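You operate a simulated robot arm through the tools that you are given. There is no shell and no other tool.

You run a simulated robot arm. Do the job below in one go: nothing can be reset, and whatever is moved stays where it is left.

JOB
Take the folded purple cloth on the top of the filter cabinet and put it away on the top of the small black table. Push the filter drawer shut. Shut the spares drawer. Take the size card marked "E705" and put it on the shelf under the sink. Take the folded yellow cloth and leave it on the top plate of the printing line. Take the standing card marked "J203" from the top of the plate table and leave it on the rewind end of the roller rack of tower a. Close the drawer of the packing table. Take the blue brush and put it on the top of the white cabinet. Lift the hood flap of tower c open. The order is free. Set down upright: standing card.

Only the result counts: the job must be done as asked and must still hold three seconds after the hand-in. Knocking over, shifting, dropping, spilling or breaking anything else fails it. Flat cloth is picked up by pressing the open fingertips on it (5 to 10 N) and closing them slowly along it; thin cloth reads only 2 to 8 mm in the jaws.

ROBOT AND FRAMES
A 5-joint arm with a fingered hand on a trunk, on a base that moves. Base frame: it is fixed to the floor where the robot stands at the start and does not move with it; the origin is under the middle of the robot, x ahead of it, y to its left, z up. Readings come in mm, rad, newtons and seconds.
With the tool pointing down near the work surface it reaches from about 280 to 580 mm from the robot's upright axis, wherever it stands. Its first joint turns from -2.007 to 2.007 rad. Places, roughly: blue brush (6x4x7 cm) [1900, -5000, 800]; drawer of the packing table [1400, -4800, 700]; filter drawer [1800, 400, 800]; folded purple cloth (11x7x3 cm) [1700, 500, 900]; folded yellow cloth (10x6x3 cm) [-1000, -700, 600]; hood flap of tower C [-2700, -7300, 1100]; rewind end of the roller rack of tower A (13x32 cm [-1540, -6240, 660]; shelf under the sink [0, 1300, 200]; size card [500, -1250, 750]; spares drawer [500, -1200, 600]; standing card [-250, -3750, 750]; top of the small black table [-5500, -1500, 700]; top of the white cabinet [3800, -3500, 1000]; top plate of the printing line [-3500, -4500, 900]. The tool tilts only in the upright plane through the base axis and itself; it spins freely about its own axis. Payload 2.9 kg.
The tool frame sits at the grasp point between the pads (the TCP): z along the fingers, y along the line on which they close. The tips reach 22 mm beyond it. The gripper opens to 124 mm; its body begins 60 mm behind the TCP. The gripper is a hand of 3 fingers: y runs from the thumb to the fingers, the wrist lies at [0, 0, -218] in the tool frame, and closing takes about 1.5 s.
Orientation is told as [roll, pitch, yaw] about the base's x, y, z axes, in that order, counted from this pose: with the fingers straight down and closing along the base's y, the tool's x points along the base's -x, its y along +y and its z along -z.

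CONTROLS
- The arm moves only by the tool move_arm. Its argument "increments" is a list of rows, each a list of 7 numbers: the shift along the tool's x, y, z in mm, then the turn, a rotation vector about the tool's x, y, z in rad, then the finger opening in mm, from 0 to 124. In form: [[x, y, z, ax, ay, az, gripper], ...]. A call has 1 to 20 rows; each row shifts and turns the commanded pose from where the row before left it, along the tool's axes as they then stand. A row lasts 0.2 s, in which the tool goes at most 50 mm and 0.15 rad; a call with a longer step from one row to the next is refused whole, and so is a gripper value outside its range. A pose out of reach is approached as far as the arm can. The call stops where the force on the tool passes 40 N (or 10 N more than at its start, if that is more) or the arm is blocked; 0.2 s more then pass. Each finger travels about 153 mm/s and halts on what it meets, pressing with about 32 N; the grip force reading is that of the motor and also rises with nothing between the fingers. The clock runs only during rows and for 0.2 s after the last one: add rows that do not move to give the fingers time. It gives the time, the measured TCP pose, the force on the tool (base axes), the opening and the grip force at its end, in the units of the frame above (readings bear some noise), with the torque about the TCP (base axes, N m) and any sound that the robot's microphone picked up, and new pictures: "pictures" is both (left out), scene, wrist or none.
- Cameras (640 x 400 px; columns grow to the right, rows downward): "scene" is now at [31.2, 127.9, 1645.3]; the picture's right is [-0.20, -0.98, 0.00], its down [-0.58, 0.12, -0.80] and it looks along [0.79, -0.16, -0.60] (base axes); focal length 271 px, centre (320, 200). "wrist" rides on the gripper at [64, -37, -75] in the tool frame; the picture's right is [0.50, 0.87, 0.00], its down [-0.62, 0.36, -0.70] and it looks along [-0.61, 0.35, 0.71] (tool axes); focal length 230 px, centre (320, 200). There is no depth. A picture from a camera that has moved, and an enlarged one, comes with that camera's place and axes in the base frame and with its lens. The place of the scene camera against the robot may be out by one fixed shift of up to 12 mm in any direction.
- move_column(by): slides the trunk up (or, below 0, down) by that many mm; the arm and the scene camera ride with it, the base frame stays. It gives what a move gives, with no picture.
- roll_base(legs): drives the robot by 1 to 6 legs, each [ahead, left, turn to the left] in mm, mm and rad, along the robot's own axes; the way and the turn of a leg run together, so that a leg with both is an arc; at most 1500 mm and 3.142 rad a leg. The arm and the cameras ride along, it lands a little off, and it stops where it bumps. It gives what a move gives, and a new picture of the scene camera.
- hand_shape(shape): the hand has 3 fingers and takes this shape, open, in about a second: jaw (thumb against the fingers, like two jaws); tri (thumb and two fingers); tip (a fingertip pinch); poke (one finger out to press); point (the index stretched); flat (the hand flat); cup (the hand cupped); fist (a fist). The gripper value then closes the fingers along that shape, each until it touches; the sizes above hold for jaw. It gives what a move gives, with no picture.
- turn_head(pan, tilt): turns the head with the scene camera to pan (to the left, within 2.705 rad either way) and tilt (down, from -0.506 to 1.204), counted from straight ahead of the robot. It gives what a move gives, and a new picture of the scene camera.
- enlarge(camera, box): a new picture of the part [left, top, right, bottom] of that camera's present view, enlarged. It takes no simulated time.
- close_job(): hands the job in; it is judged then, once.

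Places have to be worked out from the pictures, the camera data and where the tool is seen. Open the gripper and draw the arm clear of the work before you hand the job in, unless the task says otherwise.

The tools are called after "Call:" by a JSON object that holds its "api" and its "payload". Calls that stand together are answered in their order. move_arm: Moves the arm, as the interface text tells. Its arguments: {"type":"object","properties":{"increments":{"type":"array"},"pictures":{"type":"string","enum":["both","scene","wrist","none"]}},"required":["increments"]} The other tools are called the same way: move_column (by) moves the trunk up or down; hand_shape (shape) gives the hand a shape; roll_base (legs) drives the base; turn_head (pan, tilt) turns the head that bears the scene camera; enlarge (camera, box) takes an enlarged picture of a part of a camera's view; close_job () hands the job in.

At the start:

```text
clock: 0.0
tool_pos: [384.1, -17.9, 1199.0]
orientation: [-0.001, 0.001, 0.0]
contact_force: [0.1, 0.1, 0.1]
torque: [0.0, 0.0, -0.02]
grip_width: 123.9
grasp_force: 0.0
shape: jaw
trunk travel left (down, up): [-725.0, 265.0]
robot x, y, heading: [0.7, -0.1, 0.0]
head pan, tilt (commanded): [-0.204, 0.637]
```

scene: 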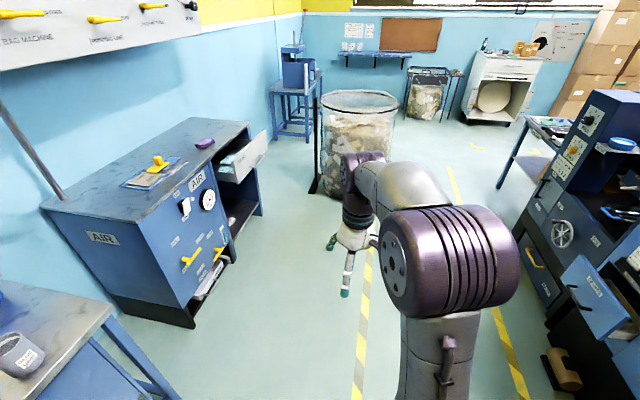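
wrist: 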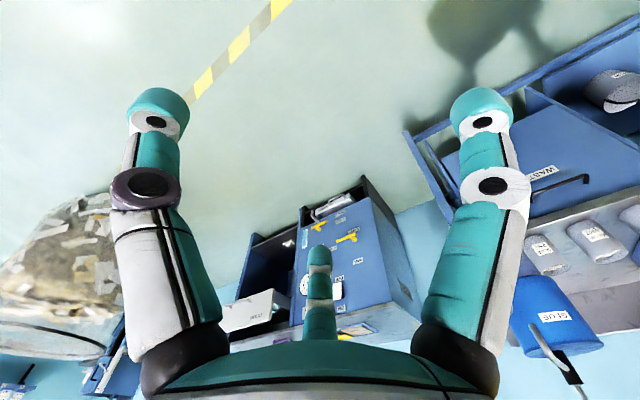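

I see the filter cabinet to the left ahead with a purple cloth near its far end and an open drawer beyond it. I'll take a closer look at that area and look around first.

Call:
{"api": "enlarge", "payload": {"camera": "scene", "box": [20, 90, 340, 330]}}

Call:
{"api": "enlarge", "payload": {"camera": "scene", "box": [440, 80, 640, 400]}}

```text
1.67 times, centred on (180, 210) of scene
camera zoom: at [31.2, 127.9, 1645.3], right [-0.2, -0.98, 0.0], down [-0.58, 0.12, -0.8], along [0.79, -0.16, -0.6], focal length 452 px, centre (553, 183)
```

zoom: 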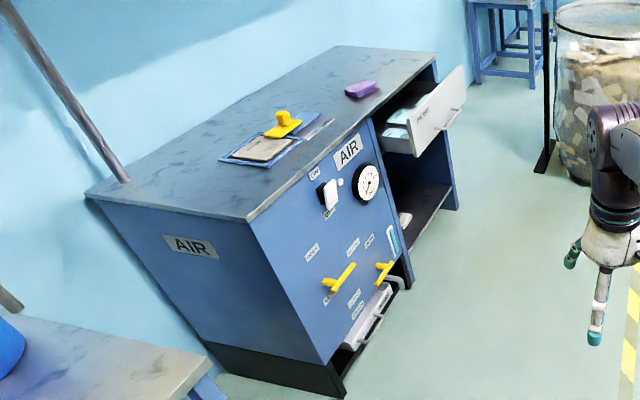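

```text
1.25 times, centred on (540, 240) of scene
camera zoom: at [31.2, 127.9, 1645.3], right [-0.2, -0.98, 0.0], down [-0.58, 0.12, -0.8], along [0.79, -0.16, -0.6], focal length 339 px, centre (45, 150)
```

zoom: 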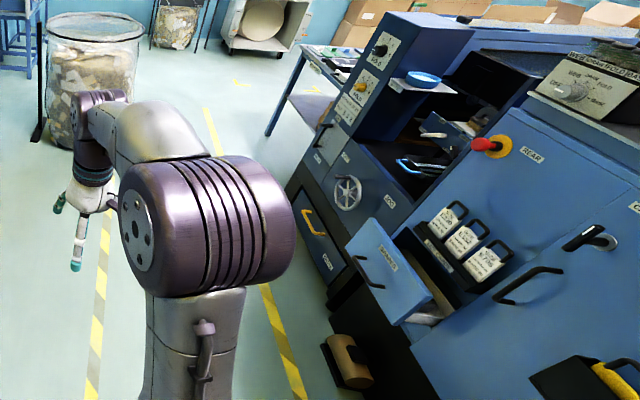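

I'll look around with the head to build a map of the room before moving.

Call:
{"api": "turn_head", "payload": {"pan": 0.8, "tilt": 0.5}}

Call:
{"api": "turn_head", "payload": {"pan": 1.9, "tilt": 0.5}}

Call:
{"api": "turn_head", "payload": {"pan": 2.7, "tilt": 0.4}}

Call:
{"api": "turn_head", "payload": {"pan": -2.7, "tilt": 0.4}}

Call:
{"api": "turn_head", "payload": {"pan": -1.9, "tilt": 0.4}}

Call:
{"api": "turn_head", "payload": {"pan": -1.0, "tilt": 0.5}}

Call:
{"api": "turn_head", "payload": {"pan": 0.0, "tilt": 0.2}}

```text
clock: 1.3
tool_pos: [384.0, -17.3, 1198.9]
orientation: [0.001, 0.0, -0.001]
contact_force: [0.3, -0.5, -0.1]
torque: [0.04, -0.02, 0.0]
grip_width: 123.9
grasp_force: 0.0
shape: jaw
trunk travel left (down, up): [-725.0, 265.0]
robot x, y, heading: [4.3, -2.2, 0.004]
head pan, tilt (commanded): [0.799, 0.499]
camera scene: at [9.3, 210.7, 1657.6], right [0.72, -0.7, 0.0], down [-0.33, -0.34, -0.88], along [0.61, 0.63, -0.48], focal length 271 px, centre (320, 200)
```

scene: 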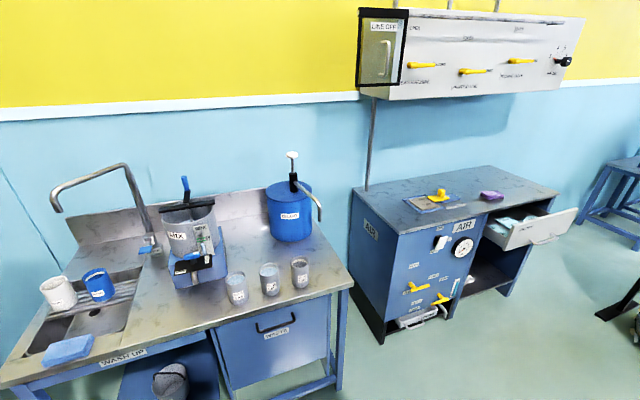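

```text
clock: 2.6
tool_pos: [384.4, -17.4, 1200.1]
orientation: [0.0, 0.001, -0.002]
contact_force: [-1.1, -0.1, -0.3]
torque: [-0.01, 0.0, 0.0]
grip_width: 123.7
grasp_force: 0.0
shape: jaw
trunk travel left (down, up): [-725.0, 265.0]
robot x, y, heading: [1.7, 1.0, 0.002]
head pan, tilt (commanded): [1.901, 0.499]
camera scene: at [-83.6, 231.7, 1657.6], right [0.95, 0.32, 0.0], down [0.15, -0.45, -0.88], along [-0.28, 0.83, -0.48], focal length 271 px, centre (320, 200)
```

scene: 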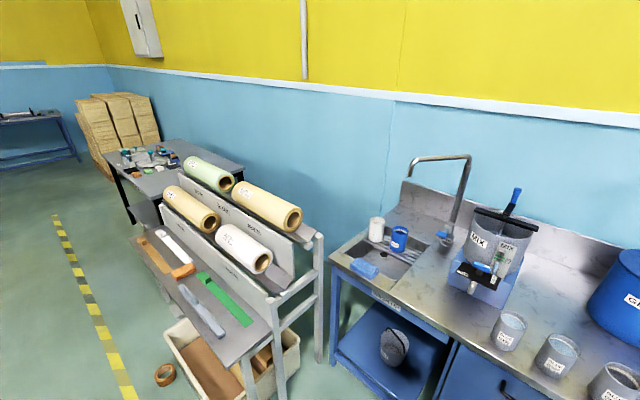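

```text
clock: 3.7
tool_pos: [383.2, -17.5, 1199.6]
orientation: [-0.001, 0.002, -0.001]
contact_force: [0.1, 0.0, 0.2]
torque: [0.05, -0.02, 0.0]
grip_width: 123.8
grasp_force: 0.1
shape: jaw
trunk travel left (down, up): [-725.0, 265.0]
robot x, y, heading: [0.8, -3.2, 0.004]
head pan, tilt (commanded): [2.7, 0.4]
camera scene: at [-137.9, 185.3, 1666.7], right [0.43, 0.9, 0.0], down [0.35, -0.17, -0.92], along [-0.83, 0.39, -0.39], focal length 271 px, centre (320, 200)
```

scene: 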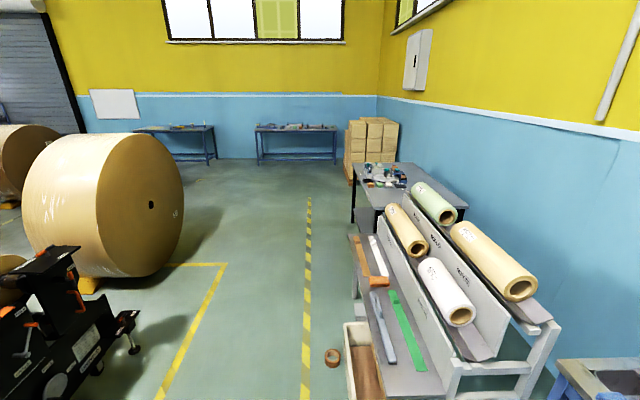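

```text
clock: 7.9
tool_pos: [383.0, -18.9, 1199.9]
orientation: [-0.001, 0.0, 0.0]
contact_force: [-0.4, -0.2, 0.5]
torque: [0.03, -0.03, -0.01]
grip_width: 123.9
grasp_force: 0.0
shape: jaw
trunk travel left (down, up): [-725.0, 265.0]
robot x, y, heading: [-2.7, 4.4, 0.003]
head pan, tilt (commanded): [-2.7, 0.4]
camera scene: at [-137.9, 105.9, 1666.8], right [-0.43, 0.9, 0.0], down [0.35, 0.17, -0.92], along [-0.83, -0.39, -0.39], focal length 271 px, centre (320, 200)
```

scene: 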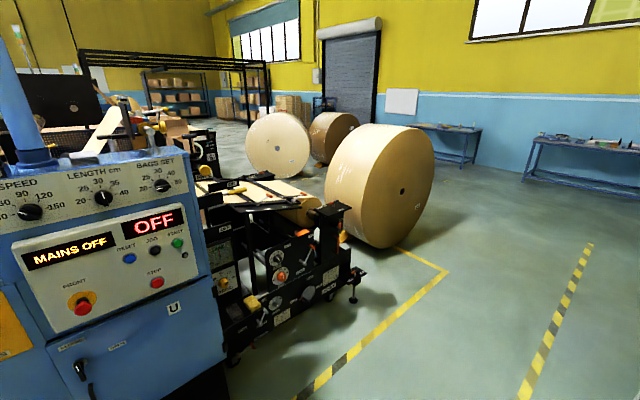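

```text
clock: 9.1
tool_pos: [383.6, -17.7, 1199.9]
orientation: [0.0, 0.0, 0.0]
contact_force: [0.2, 0.6, -0.9]
torque: [-0.01, -0.02, -0.04]
grip_width: 124.1
grasp_force: 0.0
shape: jaw
trunk travel left (down, up): [-725.0, 265.0]
robot x, y, heading: [1.6, 3.2, 0.002]
head pan, tilt (commanded): [-1.901, 0.4]
camera scene: at [-84.3, 57.9, 1666.8], right [-0.95, 0.32, 0.0], down [0.13, 0.37, -0.92], along [-0.3, -0.87, -0.39], focal length 271 px, centre (320, 200)
```

scene: 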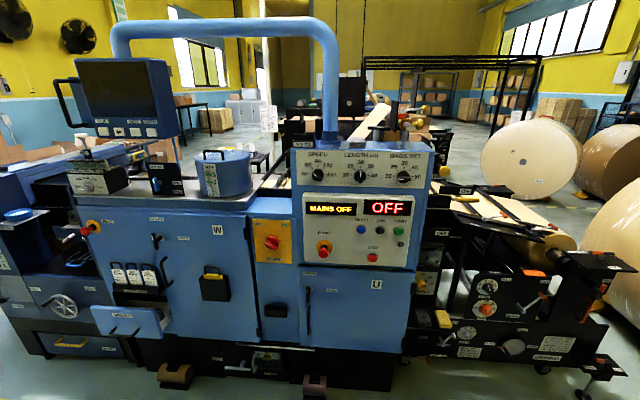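

```text
clock: 10.3
tool_pos: [384.1, -17.9, 1199.8]
orientation: [-0.001, 0.001, 0.0]
contact_force: [0.8, 0.3, -0.2]
torque: [0.01, -0.01, -0.01]
grip_width: 123.8
grasp_force: 0.0
shape: jaw
trunk travel left (down, up): [-725.0, 265.0]
robot x, y, heading: [4.0, 0.1, -0.005]
head pan, tilt (commanded): [-1.0, 0.499]
camera scene: at [-5.1, 68.9, 1657.6], right [-0.84, -0.54, 0.0], down [-0.26, 0.4, -0.88], along [0.47, -0.74, -0.48], focal length 271 px, centre (320, 200)
```

scene: 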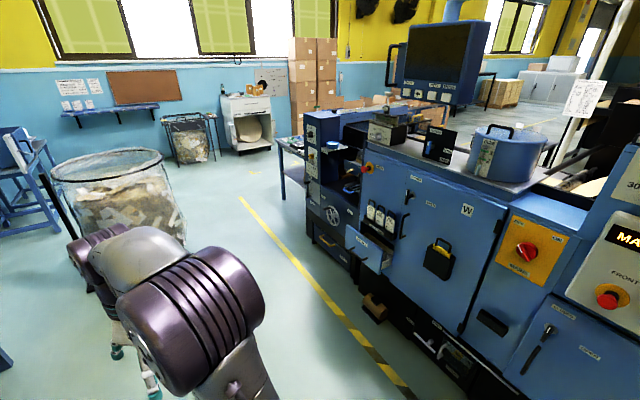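

```text
clock: 11.5
tool_pos: [383.5, -18.4, 1199.8]
orientation: [0.0, 0.0, 0.0]
contact_force: [-0.5, 0.0, 0.2]
torque: [-0.01, -0.01, -0.01]
grip_width: 123.7
grasp_force: 0.0
shape: jaw
trunk travel left (down, up): [-725.0, 265.0]
robot x, y, heading: [1.7, -3.4, 0.003]
head pan, tilt (commanded): [0.0, 0.201]
camera scene: at [39.0, 145.5, 1685.3], right [0.0, -1.0, 0.0], down [-0.2, 0.0, -0.98], along [0.98, 0.0, -0.2], focal length 271 px, centre (320, 200)
```

scene: 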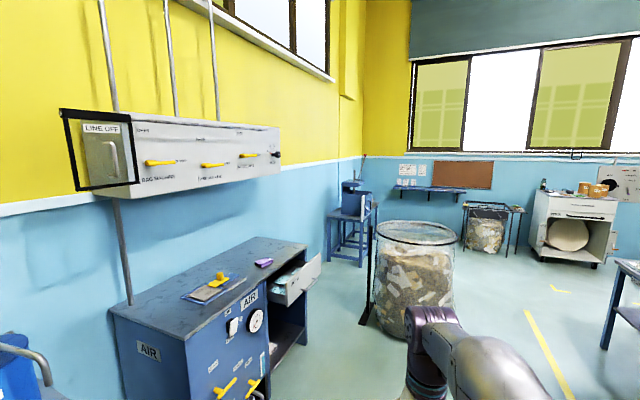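

The room is rotated about -0.4 rad against the base frame. I'll zoom in on the filter cabinet from a good view, and check the robot's own footprint by looking down.

Call:
{"api": "turn_head", "payload": {"pan": 0.5, "tilt": 0.45}}

Call:
{"api": "enlarge", "payload": {"camera": "scene", "box": [230, 120, 550, 320]}}

Call:
{"api": "turn_head", "payload": {"pan": 0.9, "tilt": 1.2}}

Call:
{"api": "turn_head", "payload": {"pan": -1.2, "tilt": 0.9}}

```text
clock: 12.5
tool_pos: [383.5, -16.7, 1199.0]
orientation: [-0.003, 0.002, 0.0]
contact_force: [-0.4, -0.4, -0.3]
torque: [-0.03, 0.01, 0.02]
grip_width: 123.7
grasp_force: 0.0
shape: jaw
trunk travel left (down, up): [-725.0, 265.0]
robot x, y, heading: [-0.1, 1.1, -0.0]
head pan, tilt (commanded): [0.499, 0.45]
camera scene: at [26.6, 189.4, 1662.1], right [0.48, -0.88, 0.0], down [-0.38, -0.21, -0.9], along [0.79, 0.43, -0.43], focal length 271 px, centre (320, 200)
```

scene: 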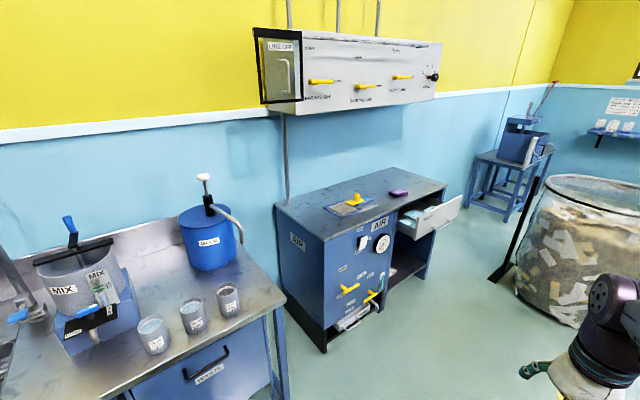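

```text
2.00 times, centred on (390, 220) of scene
camera zoom: at [26.6, 189.4, 1662.1], right [0.48, -0.88, 0.0], down [-0.38, -0.21, -0.9], along [0.79, 0.43, -0.43], focal length 542 px, centre (180, 160)
```

zoom: 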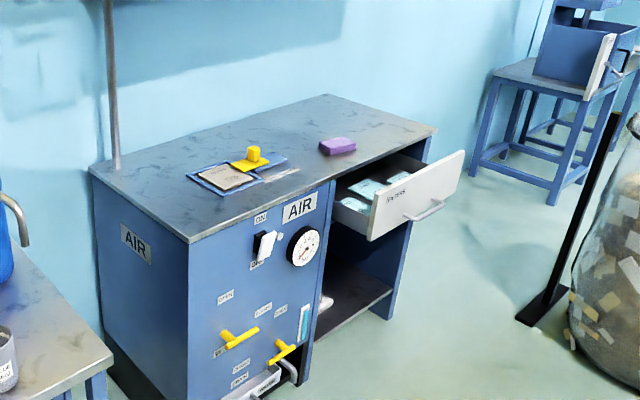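

```text
clock: 13.6
tool_pos: [384.2, -16.9, 1198.6]
orientation: [0.001, 0.001, 0.001]
contact_force: [-0.2, 0.6, -0.9]
torque: [0.03, 0.01, 0.02]
grip_width: 123.9
grasp_force: 0.1
shape: jaw
trunk travel left (down, up): [-725.0, 265.0]
robot x, y, heading: [0.9, 0.5, 0.004]
head pan, tilt (commanded): [0.901, 1.201]
camera scene: at [-19.4, 189.4, 1604.0], right [0.78, -0.62, 0.0], down [-0.58, -0.73, -0.36], along [0.23, 0.28, -0.93], focal length 271 px, centre (320, 200)
```

scene: 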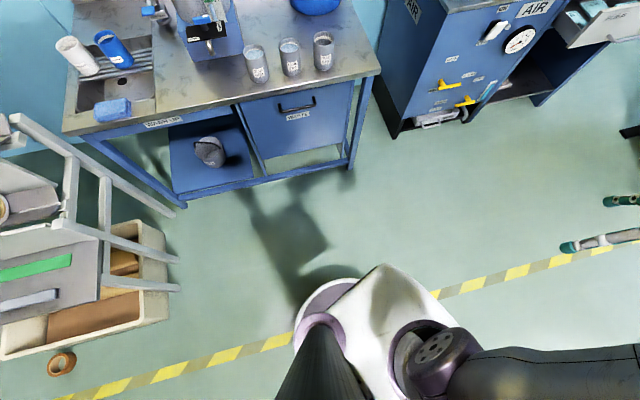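

```text
clock: 15.6
tool_pos: [383.8, -17.9, 1199.9]
orientation: [-0.001, 0.0, 0.0]
contact_force: [0.0, 0.7, 0.9]
torque: [-0.02, 0.0, 0.01]
grip_width: 123.8
grasp_force: 0.0
shape: jaw
trunk travel left (down, up): [-725.0, 265.0]
robot x, y, heading: [3.1, 2.2, 0.002]
head pan, tilt (commanded): [-1.201, 0.901]
camera scene: at [-26.8, 75.2, 1623.7], right [-0.93, -0.36, 0.0], down [-0.28, 0.73, -0.62], along [0.22, -0.58, -0.78], focal length 271 px, centre (320, 200)
```

scene: 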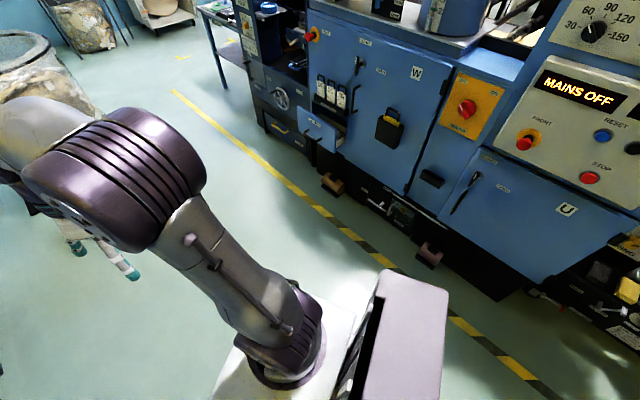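

I want to know the robot's footprint better, so I look down in front and on both sides.

Call:
{"api": "turn_head", "payload": {"pan": 0.0, "tilt": 1.204}}

Call:
{"api": "turn_head", "payload": {"pan": 1.7, "tilt": 1.204}}

Call:
{"api": "turn_head", "payload": {"pan": -1.7, "tilt": 1.204}}

Call:
{"api": "turn_head", "payload": {"pan": 2.7, "tilt": 1.204}}

```text
clock: 17.0
tool_pos: [384.1, -18.1, 1200.1]
orientation: [0.0, 0.0, 0.001]
contact_force: [-0.1, -0.1, 0.2]
torque: [0.0, 0.0, 0.01]
grip_width: 124.0
grasp_force: 0.1
shape: jaw
trunk travel left (down, up): [-725.0, 265.0]
robot x, y, heading: [-1.3, -1.5, 0.002]
head pan, tilt (commanded): [0.0, 1.201]
camera scene: at [1.8, 145.5, 1603.9], right [0.0, -1.0, 0.0], down [-0.93, 0.0, -0.36], along [0.36, 0.0, -0.93], focal length 271 px, centre (320, 200)
```

scene: 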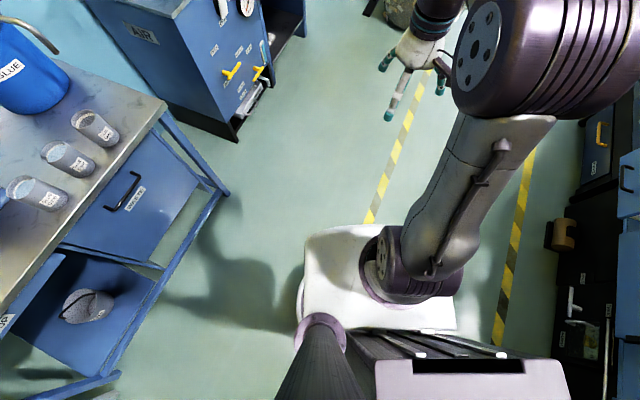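

```text
clock: 18.7
tool_pos: [382.8, -17.2, 1197.9]
orientation: [0.001, -0.001, 0.001]
contact_force: [0.9, 0.3, -0.1]
torque: [-0.01, -0.01, 0.01]
grip_width: 123.6
grasp_force: 0.0
shape: jaw
trunk travel left (down, up): [-725.0, 265.0]
robot x, y, heading: [-1.0, -4.4, -0.0]
head pan, tilt (commanded): [1.7, 1.201]
camera scene: at [-61.3, 201.0, 1603.9], right [0.99, 0.13, 0.0], down [0.12, -0.92, -0.36], along [-0.05, 0.36, -0.93], focal length 271 px, centre (320, 200)
```

scene: 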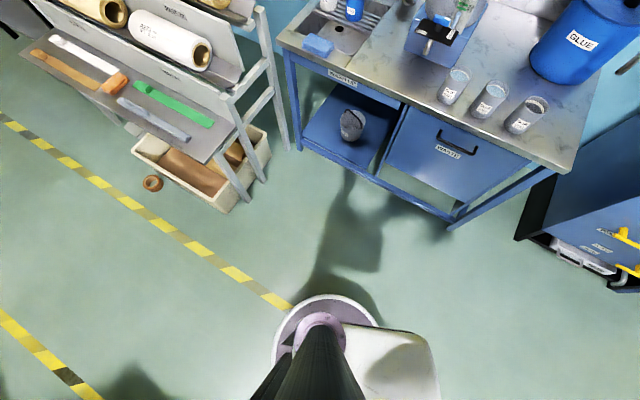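

```text
clock: 21.6
tool_pos: [382.7, -17.6, 1198.5]
orientation: [0.001, 0.0, 0.001]
contact_force: [-0.6, -0.3, -0.1]
torque: [-0.03, 0.01, 0.02]
grip_width: 123.6
grasp_force: 0.0
shape: jaw
trunk travel left (down, up): [-725.0, 265.0]
robot x, y, heading: [-0.9, -1.9, 0.0]
head pan, tilt (commanded): [-1.7, 1.201]
camera scene: at [-61.3, 90.1, 1603.9], right [-0.99, 0.13, 0.0], down [0.12, 0.92, -0.36], along [-0.05, -0.36, -0.93], focal length 271 px, centre (320, 200)
```

scene: 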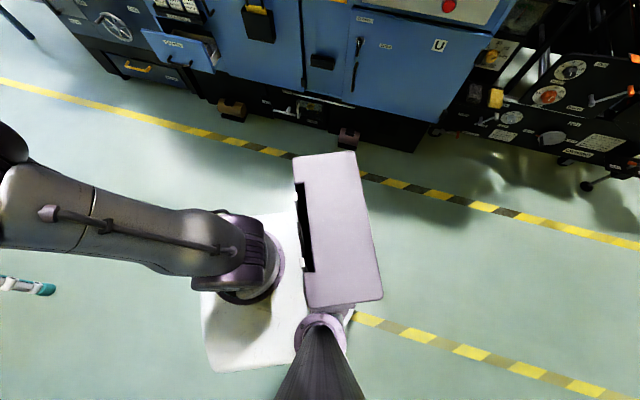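

```text
clock: 25.1
tool_pos: [383.8, -18.9, 1198.5]
orientation: [-0.001, 0.001, 0.001]
contact_force: [-0.1, -0.3, 0.5]
torque: [-0.04, 0.0, 0.01]
grip_width: 123.8
grasp_force: 0.0
shape: jaw
trunk travel left (down, up): [-725.0, 265.0]
robot x, y, heading: [-0.5, 0.5, 0.0]
head pan, tilt (commanded): [2.7, 1.201]
camera scene: at [-104.7, 169.5, 1603.9], right [0.43, 0.9, 0.0], down [0.84, -0.4, -0.36], along [-0.33, 0.15, -0.93], focal length 271 px, centre (320, 200)
```

scene: 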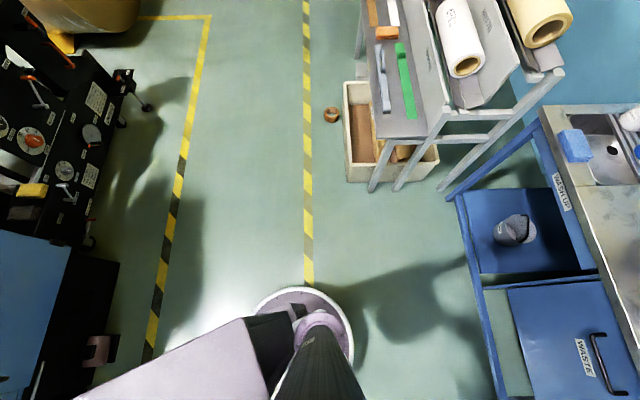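

The robot base is about a 285 mm circle. I place the filter cabinet's front edge from about (1040,717) to (2123,243) with its top near z=880, and the drawer panel centre at about (1830,245). I'll drive to stand in front of the drawer, facing it.

Call:
{"api": "roll_base", "payload": {"legs": [[1400, -240, 0], [200, -40, 0], [0, 0, 1.159]]}}

Call:
{"api": "turn_head", "payload": {"pan": -0.1, "tilt": 0.75}}

```text
clock: 36.3
tool_pos: [1770.9, 69.3, 1198.8]
orientation: [0.001, -0.001, 1.155]
contact_force: [0.4, -0.8, -0.1]
torque: [-0.02, 0.01, 0.02]
grip_width: 123.7
grasp_force: 0.0
shape: jaw
trunk travel left (down, up): [-725.0, 265.0]
robot x, y, heading: [1602.3, -274.8, 1.151]
head pan, tilt (commanded): [2.7, 1.201]
camera scene: at [1406.9, -307.1, 1603.9], right [-0.65, 0.76, 0.0], down [0.71, 0.61, -0.36], along [-0.27, -0.24, -0.93], focal length 271 px, centre (320, 200)
```

scene: 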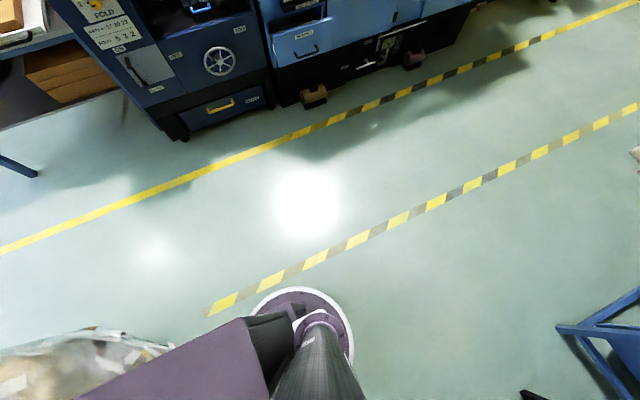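

```text
clock: 38.7
tool_pos: [1771.4, 68.6, 1198.8]
orientation: [0.0, 0.001, 1.154]
contact_force: [0.0, 1.0, -0.4]
torque: [-0.05, 0.05, 0.03]
grip_width: 123.8
grasp_force: 0.0
shape: jaw
trunk travel left (down, up): [-725.0, 265.0]
robot x, y, heading: [1598.4, -275.9, 1.151]
head pan, tilt (commanded): [-0.099, 0.75]
camera scene: at [1490.1, -198.5, 1635.6], right [0.87, -0.49, 0.0], down [-0.34, -0.59, -0.73], along [0.36, 0.64, -0.68], focal length 271 px, centre (320, 200)
```

scene: 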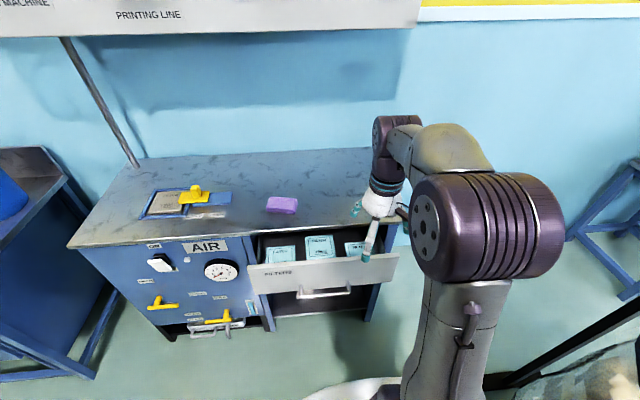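

The drawer panel's face is at about 135 mm in front of the cabinet front, z≈700–880, centred about 59 mm to the left of me. I'll back up 155 mm, shift left, and lower the trunk so a horizontal hand comes at z≈800.

Call:
{"api": "roll_base", "payload": {"legs": [[-155, 59, 0.008]]}}

Call:
{"api": "move_column", "payload": {"by": -617}}

Call:
{"api": "move_arm", "payload": {"increments": [[-31, 0, -2.2, 0, -0.1428, 0, 0], [-31, 0, -2.2, 0, -0.1428, 0, 0], [-31, 0, -2.2, 0, -0.1428, 0, 0], [-31, 0, -2.2, 0, -0.1428, 0, 0], [-31, 0, -2.2, 0, -0.1428, 0, 0], [-31, 0, -2.2, 0, -0.1428, 0, 0], [-31, 0, -2.2, 0, -0.1428, 0, 0], [-31, 0, -2.2, 0, -0.1428, 0, 0], [-31, 0, -2.2, 0, -0.1428, 0, 0], [-31, 0, -2.2, 0, -0.1428, 0, 0], [-31, 0, -2.2, 0, -0.1428, 0, 0], [0, 0, 0, 0, 0, 0, 0]]}}

```text
clock: 40.2
tool_pos: [1652.3, -48.0, 1199.3]
orientation: [-0.001, -0.001, 1.161]
contact_force: [0.1, 0.6, -0.3]
torque: [0.02, 0.01, 0.01]
grip_width: 123.7
grasp_force: 0.0
shape: jaw
trunk travel left (down, up): [-725.0, 265.0]
robot x, y, heading: [1484.9, -390.9, 1.16]
head pan, tilt (commanded): [-0.099, 0.75]
camera scene: at [1373.1, -317.7, 1635.6], right [0.87, -0.49, 0.0], down [-0.33, -0.6, -0.73], along [0.36, 0.64, -0.68], focal length 271 px, centre (320, 200)
```

scene: 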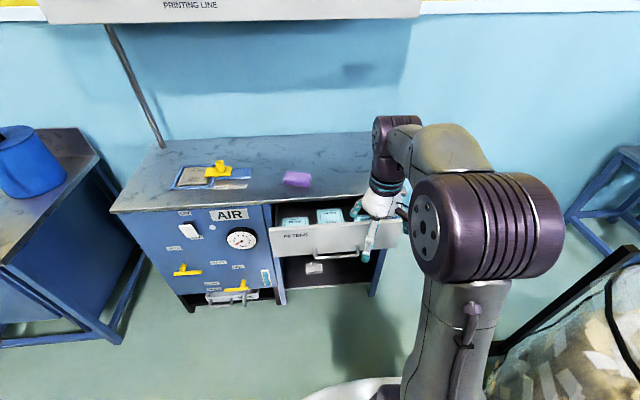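

```text
refused: -617 is not a number from -400 to 400
```

```text
clock: 42.8
tool_pos: [1728.3, 159.0, 1417.7]
orientation: [3.112, -1.569, -1.958]
contact_force: [-0.1, 0.0, -0.2]
torque: [0.0, 0.0, -0.02]
grip_width: 0.0
grasp_force: 32.1
shape: jaw
out of reach, approached as far as the arm can: row 3, 5, 8
trunk travel left (down, up): [-725.0, 265.0]
robot x, y, heading: [1484.9, -391.2, 1.16]
head pan, tilt (commanded): [-0.099, 0.75]
camera scene: at [1373.6, -317.2, 1635.6], right [0.87, -0.49, 0.0], down [-0.33, -0.6, -0.73], along [0.36, 0.64, -0.68], focal length 271 px, centre (320, 200)
camera wrist: at [1731.1, 74.0, 1352.7], right [-0.79, 0.35, -0.5], down [-0.61, -0.5, 0.62], along [-0.03, 0.79, 0.61], focal length 230 px, centre (320, 200)
```

scene: 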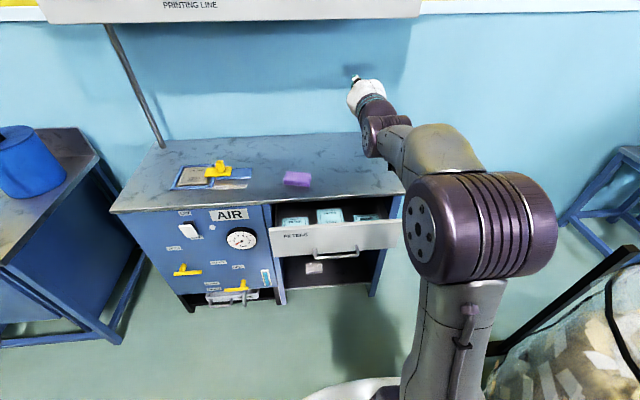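
wrist: 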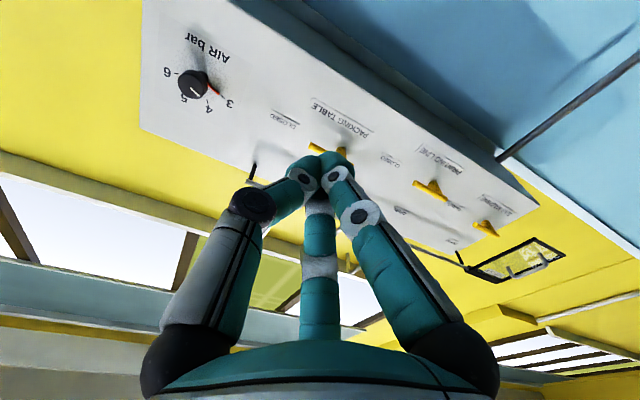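

The hand is now horizontal at r≈602. I lower the trunk in two steps to bring it to z≈800 in front of the panel.

Call:
{"api": "move_column", "payload": {"by": -400}}

Call:
{"api": "move_column", "payload": {"by": -220}}

Call:
{"api": "move_arm", "payload": {"increments": [[0, 0, 0, 0, 0, 0, 0]]}}

```text
clock: 46.6
tool_pos: [1728.1, 158.4, 1016.9]
orientation: [-0.13, -1.571, 1.283]
contact_force: [-0.4, -0.3, 0.6]
torque: [-0.02, 0.01, 0.01]
grip_width: 0.0
grasp_force: 32.3
shape: jaw
trunk travel left (down, up): [-325.0, 665.0]
robot x, y, heading: [1482.9, -393.0, 1.162]
head pan, tilt (commanded): [-0.099, 0.75]
```

```text
clock: 48.9
tool_pos: [1727.8, 157.6, 798.2]
orientation: [-0.139, -1.571, 1.295]
contact_force: [-0.2, 0.2, -0.3]
torque: [-0.01, -0.03, 0.02]
grip_width: 0.1
grasp_force: 32.1
shape: jaw
trunk travel left (down, up): [-105.0, 885.0]
robot x, y, heading: [1479.5, -393.7, 1.157]
head pan, tilt (commanded): [-0.099, 0.75]
```

```text
clock: 49.3
tool_pos: [1728.1, 158.4, 797.7]
orientation: [-0.153, -1.571, 1.305]
contact_force: [-0.1, 0.1, 0.9]
torque: [-0.01, -0.04, 0.0]
grip_width: 0.1
grasp_force: 31.9
shape: jaw
trunk travel left (down, up): [-105.0, 885.0]
robot x, y, heading: [1482.7, -393.6, 1.161]
head pan, tilt (commanded): [-0.099, 0.75]
camera scene: at [1373.6, -317.3, 1015.7], right [0.87, -0.49, 0.0], down [-0.33, -0.6, -0.73], along [0.36, 0.64, -0.68], focal length 271 px, centre (320, 200)
camera wrist: at [1731.1, 73.8, 732.5], right [-0.79, 0.35, -0.5], down [-0.61, -0.5, 0.62], along [-0.03, 0.79, 0.61], focal length 230 px, centre (320, 200)
```

scene: 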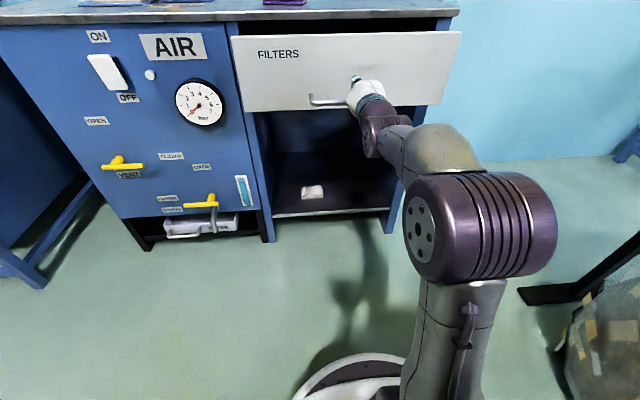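
wrist: 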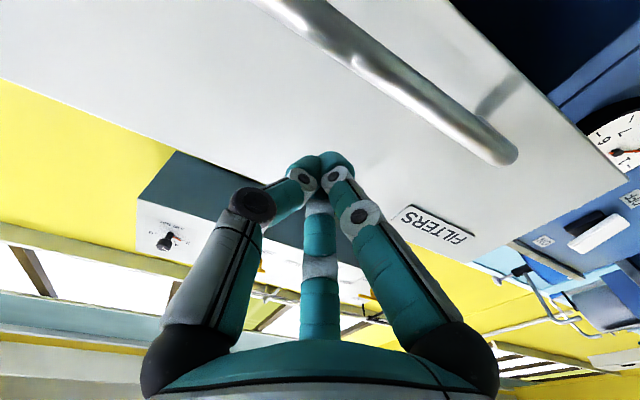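

The fingertips point at the panel above its handle. I push forward along the tool axis in small steps until the drawer comes up against its stop.

Call:
{"api": "move_arm", "payload": {"increments": [[0, 0, 25, 0, 0, 0, 0], [0, 0, 25, 0, 0, 0, 0], [0, 0, 12, 0, 0, 0, 0], [0, 0, 12, 0, 0, 0, 0], [0, 0, 12, 0, 0, 0, 0], [0, 0, 12, 0, 0, 0, 0], [0, 0, 12, 0, 0, 0, 0], [0, 0, 12, 0, 0, 0, 0], [0, 0, 12, 0, 0, 0, 0], [0, 0, 12, 0, 0, 0, 0], [0, 0, 12, 0, 0, 0, 0], [0, 0, 12, 0, 0, 0, 0]], "pictures": "scene"}}

```text
clock: 51.9
tool_pos: [1788.2, 291.6, 791.7]
orientation: [-0.048, -1.57, 1.201]
contact_force: [-1.0, -0.2, 0.4]
torque: [0.0, 0.01, -0.02]
grip_width: 0.0
grasp_force: 32.1
shape: jaw
out of reach, approached as far as the arm can: row 11, 12
trunk travel left (down, up): [-105.0, 885.0]
robot x, y, heading: [1481.2, -392.3, 1.158]
head pan, tilt (commanded): [-0.099, 0.75]
camera scene: at [1373.5, -317.3, 1015.6], right [0.87, -0.49, 0.0], down [-0.33, -0.6, -0.73], along [0.36, 0.64, -0.68], focal length 271 px, centre (320, 200)
```

scene: 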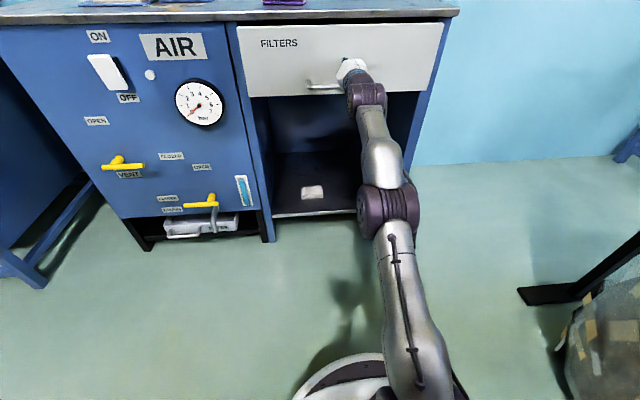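

The panel has moved in by about 80 mm and the arm is at its reach limit. I look closer to see how much of the drawer still stands out.

Call:
{"api": "enlarge", "payload": {"camera": "scene", "box": [200, 0, 480, 160]}}

```text
2.29 times, centred on (340, 80) of scene
camera zoom: at [1373.5, -317.3, 1015.6], right [0.87, -0.49, 0.0], down [-0.33, -0.6, -0.73], along [0.36, 0.64, -0.68], focal length 619 px, centre (274, 474)
```

zoom: 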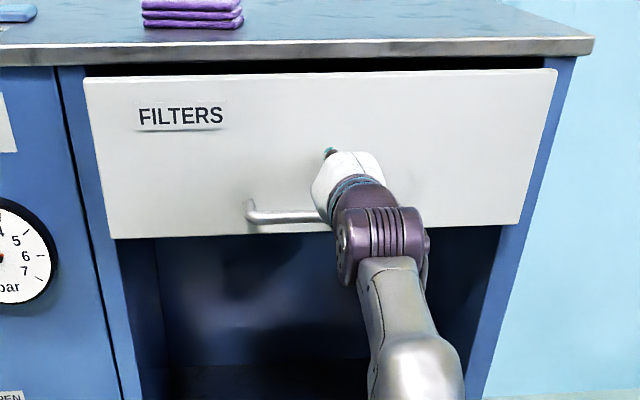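

The drawer still stands out a few centimetres. I pull the hand back 100 mm, drive the base 110 mm closer, and push again with the arm.

Call:
{"api": "move_arm", "payload": {"increments": [[0, 0, -40, 0, 0, 0, 0], [0, 0, -40, 0, 0, 0, 0], [0, 0, -40, 0, 0, 0, 0]], "pictures": "none"}}

Call:
{"api": "roll_base", "payload": {"legs": [[100, 0, 0]]}}

Call:
{"api": "move_arm", "payload": {"increments": [[0, 0, 12, 0, 0, 0, 0], [0, 0, 12, 0, 0, 0, 0], [0, 0, 10, 0, 0, 0, 0], [0, 0, 10, 0, 0, 0, 0], [0, 0, 8, 0, 0, 0, 0], [0, 0, 8, 0, 0, 0, 0], [0, 0, 8, 0, 0, 0, 0], [0, 0, 8, 0, 0, 0, 0], [0, 0, 8, 0, 0, 0, 0], [0, 0, 8, 0, 0, 0, 0], [0, 0, 8, 0, 0, 0, 0], [0, 0, 8, 0, 0, 0, 0]], "pictures": "scene"}}

```text
clock: 52.7
tool_pos: [1739.2, 182.8, 793.0]
orientation: [-3.12, -1.569, -2.012]
contact_force: [0.2, -0.1, -0.4]
torque: [0.03, -0.02, -0.03]
grip_width: 0.0
grasp_force: 32.4
shape: jaw
trunk travel left (down, up): [-105.0, 885.0]
robot x, y, heading: [1482.8, -396.4, 1.162]
head pan, tilt (commanded): [-0.099, 0.75]
```

```text
clock: 53.9
tool_pos: [1780.4, 274.9, 792.1]
orientation: [-0.069, -1.572, 1.223]
contact_force: [0.3, 0.8, 0.4]
torque: [0.01, 0.01, -0.03]
grip_width: 0.0
grasp_force: 32.2
shape: jaw
trunk travel left (down, up): [-105.0, 885.0]
robot x, y, heading: [1522.4, -300.4, 1.158]
head pan, tilt (commanded): [-0.099, 0.75]
camera scene: at [1413.5, -225.1, 1015.6], right [0.87, -0.49, 0.0], down [-0.33, -0.6, -0.73], along [0.36, 0.64, -0.68], focal length 271 px, centre (320, 200)
```

scene: 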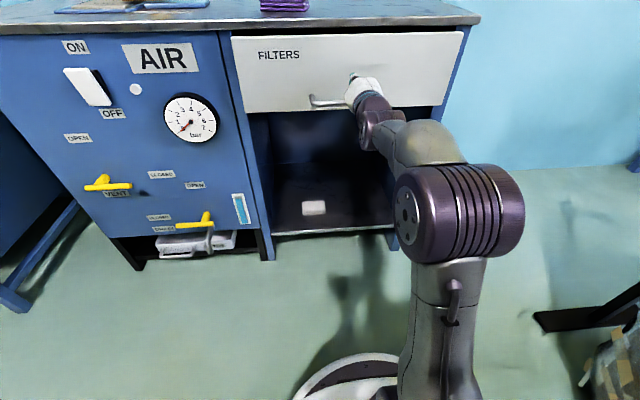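

```text
clock: 55.6
tool_pos: [1806.2, 334.5, 793.0]
orientation: [-0.022, -1.566, 1.172]
contact_force: [-11.7, -26.5, -2.9]
torque: [-0.07, 0.0, 0.14]
grip_width: 0.2
grasp_force: 32.5
shape: jaw
trunk travel left (down, up): [-105.0, 885.0]
robot x, y, heading: [1521.9, -303.0, 1.164]
head pan, tilt (commanded): [-0.099, 0.75]
stopped in row 8: the force on the tool passed its limit at 54 N (the readings are from after the stop); the commanded pose is now the measured one
camera scene: at [1411.6, -229.4, 1015.7], right [0.87, -0.49, 0.0], down [-0.33, -0.59, -0.73], along [0.36, 0.64, -0.68], focal length 271 px, centre (320, 200)
```

scene: 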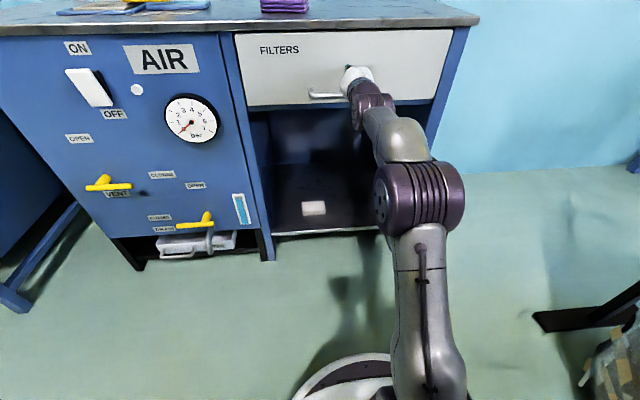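

The force rose sharply, so the drawer seems to be at its stop. I check with an enlarged view.

Call:
{"api": "enlarge", "payload": {"camera": "scene", "box": [200, 0, 500, 160]}}

```text
2.13 times, centred on (350, 80) of scene
camera zoom: at [1411.6, -229.4, 1015.7], right [0.87, -0.49, 0.0], down [-0.33, -0.59, -0.73], along [0.36, 0.64, -0.68], focal length 578 px, centre (256, 456)
```

zoom: 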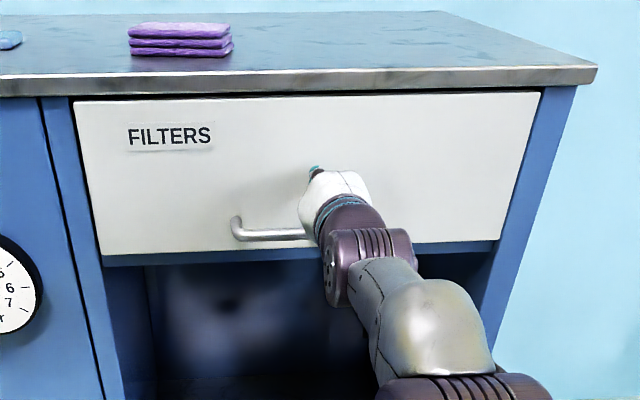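

The drawer is flush. Now the purple cloth: I retract, raise the trunk, turn the hand back down with fingers open, then drive up to the cabinet so the cloth lies straight ahead at about 540 mm.

Call:
{"api": "move_arm", "payload": {"increments": [[0, 0, -40, 0, 0, 0, 0], [0, 0, -40, 0, 0, 0, 0], [0, 0, -40, 0, 0, 0, 0], [0, 0, -40, 0, 0, 0, 0]], "pictures": "none"}}

Call:
{"api": "move_column", "payload": {"by": 400}}

Call:
{"api": "move_column", "payload": {"by": 180}}

Call:
{"api": "move_arm", "payload": {"increments": [[31, 0, -2.2, 0, 0.1428, 0, 124], [31, 0, -2.2, 0, 0.1428, 0, 124], [31, 0, -2.2, 0, 0.1428, 0, 124], [31, 0, -2.2, 0, 0.1428, 0, 124], [31, 0, -2.2, 0, 0.1428, 0, 124], [31, 0, -2.2, 0, 0.1428, 0, 124], [31, 0, -2.2, 0, 0.1428, 0, 124], [31, 0, -2.2, 0, 0.1428, 0, 124], [31, 0, -2.2, 0, 0.1428, 0, 124], [31, 0, -2.2, 0, 0.1428, 0, 124], [31, 0, -2.2, 0, 0.1428, 0, 124]], "pictures": "scene"}}

```text
clock: 56.6
tool_pos: [1741.7, 193.1, 790.8]
orientation: [-0.022, -1.562, 1.178]
contact_force: [-0.3, 0.9, -0.3]
torque: [0.01, 0.02, 0.06]
grip_width: 0.0
grasp_force: 32.5
shape: jaw
trunk travel left (down, up): [-105.0, 885.0]
robot x, y, heading: [1524.8, -300.4, 1.159]
head pan, tilt (commanded): [-0.099, 0.75]
```

```text
clock: 60.4
tool_pos: [1743.1, 193.4, 1191.6]
orientation: [-0.026, -1.564, 1.179]
contact_force: [-0.7, 0.9, 0.3]
torque: [-0.02, 0.0, 0.01]
grip_width: 0.0
grasp_force: 32.5
shape: jaw
trunk travel left (down, up): [-505.0, 485.0]
robot x, y, heading: [1523.8, -298.9, 1.16]
head pan, tilt (commanded): [-0.099, 0.75]
```

```text
clock: 62.4
tool_pos: [1741.2, 192.5, 1371.2]
orientation: [-0.023, -1.564, 1.177]
contact_force: [0.6, 0.2, 0.7]
torque: [-0.04, 0.01, 0.0]
grip_width: 0.0
grasp_force: 31.7
shape: jaw
trunk travel left (down, up): [-685.0, 305.0]
robot x, y, heading: [1523.6, -299.0, 1.158]
head pan, tilt (commanded): [-0.099, 0.75]
```

```text
clock: 64.8
tool_pos: [1653.6, -8.4, 1155.2]
orientation: [0.001, 0.01, 1.153]
contact_force: [-0.2, 0.2, 0.1]
torque: [0.0, 0.02, 0.01]
grip_width: 123.8
grasp_force: 0.1
shape: jaw
trunk travel left (down, up): [-685.0, 305.0]
robot x, y, heading: [1520.8, -301.0, 1.162]
head pan, tilt (commanded): [-0.099, 0.75]
camera scene: at [1413.2, -225.7, 1595.7], right [0.87, -0.49, 0.0], down [-0.33, -0.6, -0.73], along [0.36, 0.64, -0.68], focal length 271 px, centre (320, 200)
```

scene: 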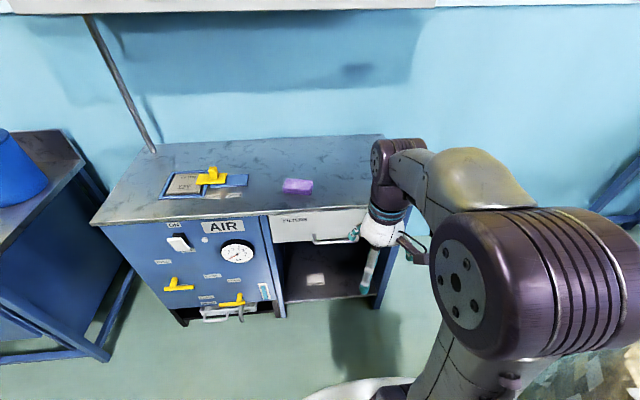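

Now I drive ahead 300 mm and left 136 mm to bring the cloth straight ahead, then look down at it.

Call:
{"api": "roll_base", "payload": {"legs": [[0, 136, 0], [300, 0, 0]]}}

Call:
{"api": "turn_head", "payload": {"pan": -0.2, "tilt": 0.85}}

Call:
{"api": "move_arm", "payload": {"increments": [[0, 0, 0, 0, 0, 0, 124]], "pictures": "wrist"}}

```text
clock: 67.8
tool_pos: [1646.1, 321.5, 1154.5]
orientation: [0.0, 0.007, 1.158]
contact_force: [-0.3, -0.4, -0.1]
torque: [-0.01, -0.01, 0.02]
grip_width: 123.9
grasp_force: 0.1
shape: jaw
trunk travel left (down, up): [-685.0, 305.0]
robot x, y, heading: [1517.0, 23.8, 1.162]
head pan, tilt (commanded): [-0.099, 0.75]
camera scene: at [1407.4, 102.3, 1595.6], right [0.88, -0.48, 0.0], down [-0.33, -0.6, -0.73], along [0.35, 0.64, -0.68], focal length 271 px, centre (320, 200)
```

scene: 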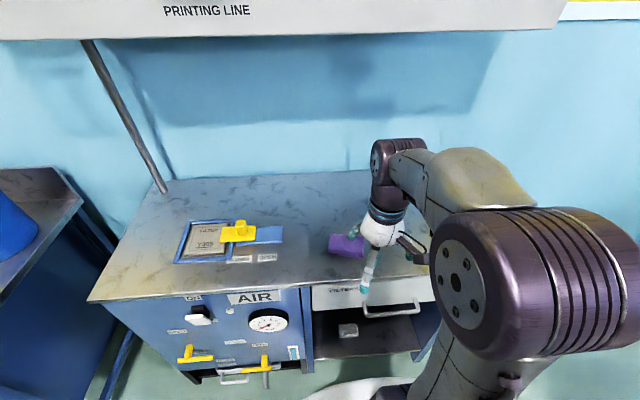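

```text
clock: 68.4
tool_pos: [1648.2, 320.4, 1156.2]
orientation: [0.0, 0.008, 1.158]
contact_force: [0.0, 0.5, 0.7]
torque: [0.02, -0.02, -0.03]
grip_width: 123.8
grasp_force: 0.1
shape: jaw
trunk travel left (down, up): [-685.0, 305.0]
robot x, y, heading: [1515.8, 27.3, 1.169]
head pan, tilt (commanded): [-0.201, 0.85]
camera scene: at [1411.7, 93.5, 1587.7], right [0.82, -0.57, 0.0], down [-0.43, -0.62, -0.66], along [0.38, 0.54, -0.75], focal length 271 px, centre (320, 200)
```

scene: 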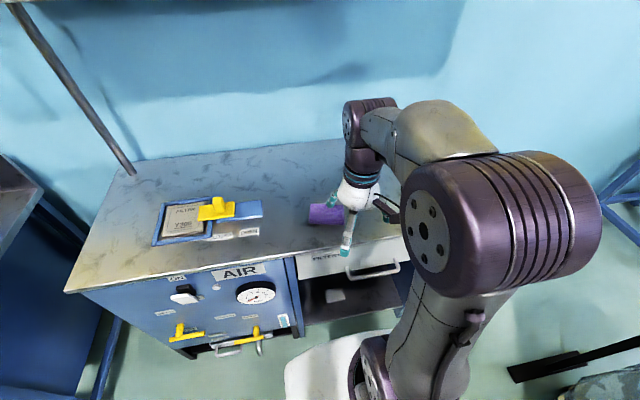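

```text
clock: 68.8
tool_pos: [1647.1, 321.3, 1155.2]
orientation: [0.0, 0.008, 1.156]
contact_force: [-0.2, -0.5, 0.6]
torque: [0.01, -0.01, 0.01]
grip_width: 124.1
grasp_force: 0.0
shape: jaw
trunk travel left (down, up): [-685.0, 305.0]
robot x, y, heading: [1520.1, 29.4, 1.163]
head pan, tilt (commanded): [-0.201, 0.85]
camera wrist: at [1655.0, 247.6, 1230.7], right [-0.99, -0.11, 0.0], down [-0.08, 0.71, 0.7], along [-0.08, 0.69, -0.72], focal length 230 px, centre (320, 200)
```

wrist: 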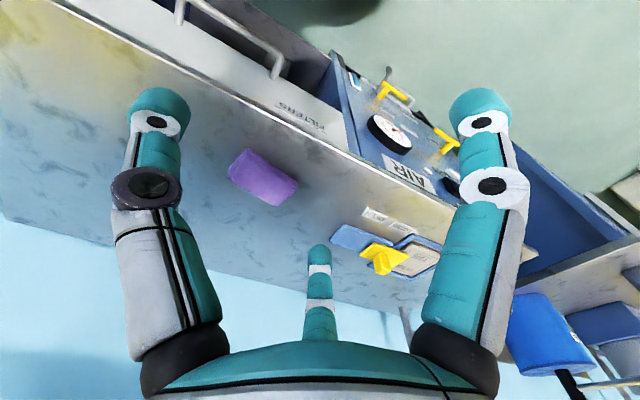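

I see the purple cloth in the wrist view. I enlarge it to measure its centre and orientation.

Call:
{"api": "enlarge", "payload": {"camera": "wrist", "box": [200, 120, 328, 240]}}

Call:
{"api": "enlarge", "payload": {"camera": "scene", "box": [260, 150, 420, 250]}}

```text
3.33 times, centred on (264, 180) of wrist
camera zoom: at [1655.0, 247.6, 1230.7], right [-0.99, -0.11, 0.0], down [-0.08, 0.71, 0.7], along [-0.08, 0.69, -0.72], focal length 767 px, centre (507, 267)
```

zoom: 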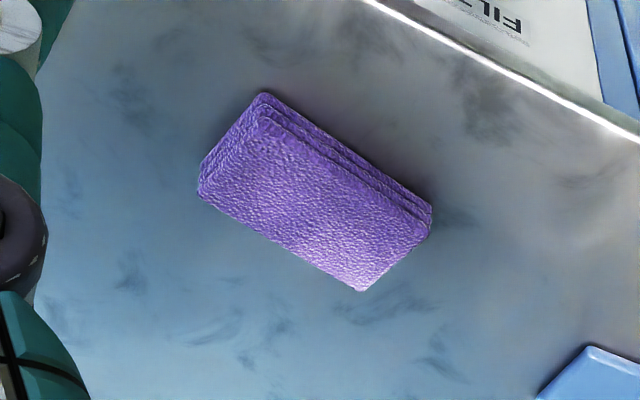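

```text
4.00 times, centred on (340, 200) of scene
camera zoom: at [1411.7, 93.5, 1587.6], right [0.82, -0.57, 0.0], down [-0.43, -0.62, -0.66], along [0.38, 0.54, -0.75], focal length 1084 px, centre (240, 200)
```

zoom: 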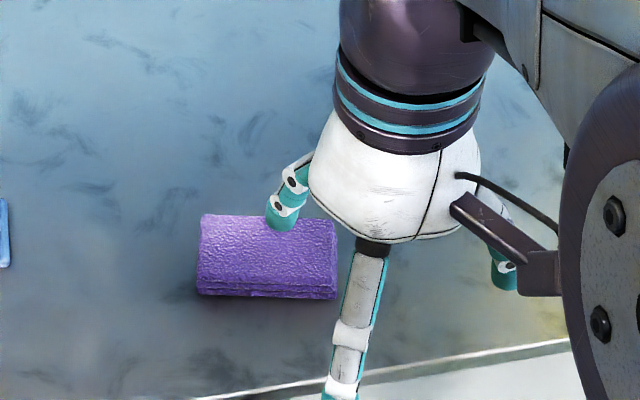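

Cloth centre is at about (1728,524) with its long side at about -38°, top near z≈915. I move above it, spin the hand so the fingers close across the short side, and descend partway.

Call:
{"api": "move_arm", "payload": {"increments": [[-43.6, 1.6, 0, 0, 0, 0, 124], [-43.6, 1.6, 0, 0, 0, 0, 124], [-43.6, 1.6, 0, 0, 0, 0, 124], [-43.6, 1.6, 0, 0, 0, 0, 124], [-43.6, 1.6, 0, 0, 0, 0, 124], [0, 0, 15, 0, 0, -0.1461, 124], [0, 0, 15, 0, 0, -0.1461, 124], [0, 0, 15, 0, 0, -0.1461, 124], [0, 0, 15, 0, 0, -0.1461, 124], [0, 0, 15, 0, 0, -0.1461, 124], [0, 0, 15, 0, 0, -0.1461, 124], [0, 0, 15, 0, 0, -0.1461, 124], [0, 0, 15, 0, 0, -0.1461, 124], [0, 0, 15, 0, 0, -0.1461, 124], [0, 0, 0, 0, 0, 0, 124]]}}

```text
clock: 72.0
tool_pos: [1721.5, 512.1, 1018.9]
orientation: [0.008, 0.002, 2.476]
contact_force: [0.5, 0.9, 0.6]
torque: [0.02, 0.0, -0.03]
grip_width: 123.9
grasp_force: 0.1
shape: jaw
out of reach, approached as far as the arm can: row 5
trunk travel left (down, up): [-685.0, 305.0]
robot x, y, heading: [1516.8, 26.8, 1.166]
head pan, tilt (commanded): [-0.201, 0.85]
camera scene: at [1411.6, 93.4, 1587.6], right [0.82, -0.57, 0.0], down [-0.43, -0.62, -0.66], along [0.38, 0.54, -0.75], focal length 271 px, centre (320, 200)
camera wrist: at [1795.8, 502.0, 1093.5], right [-0.14, -0.99, 0.01], down [-0.7, 0.11, 0.7], along [-0.7, 0.09, -0.71], focal length 230 px, centre (320, 200)
```

scene: 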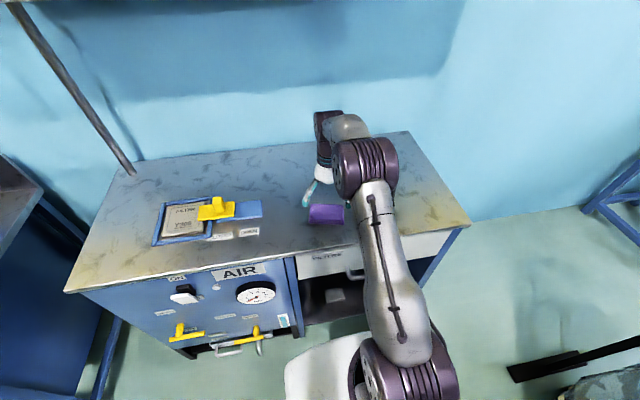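
wrist: 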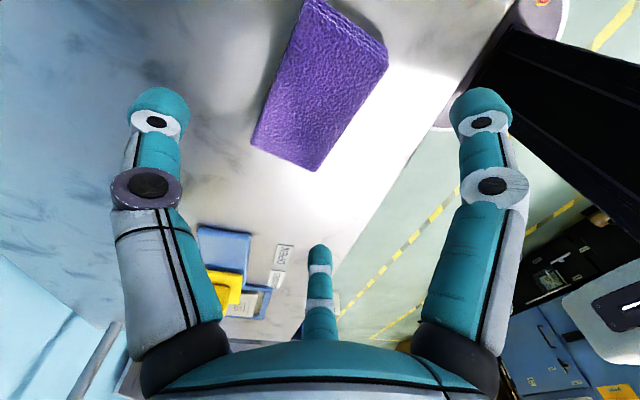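

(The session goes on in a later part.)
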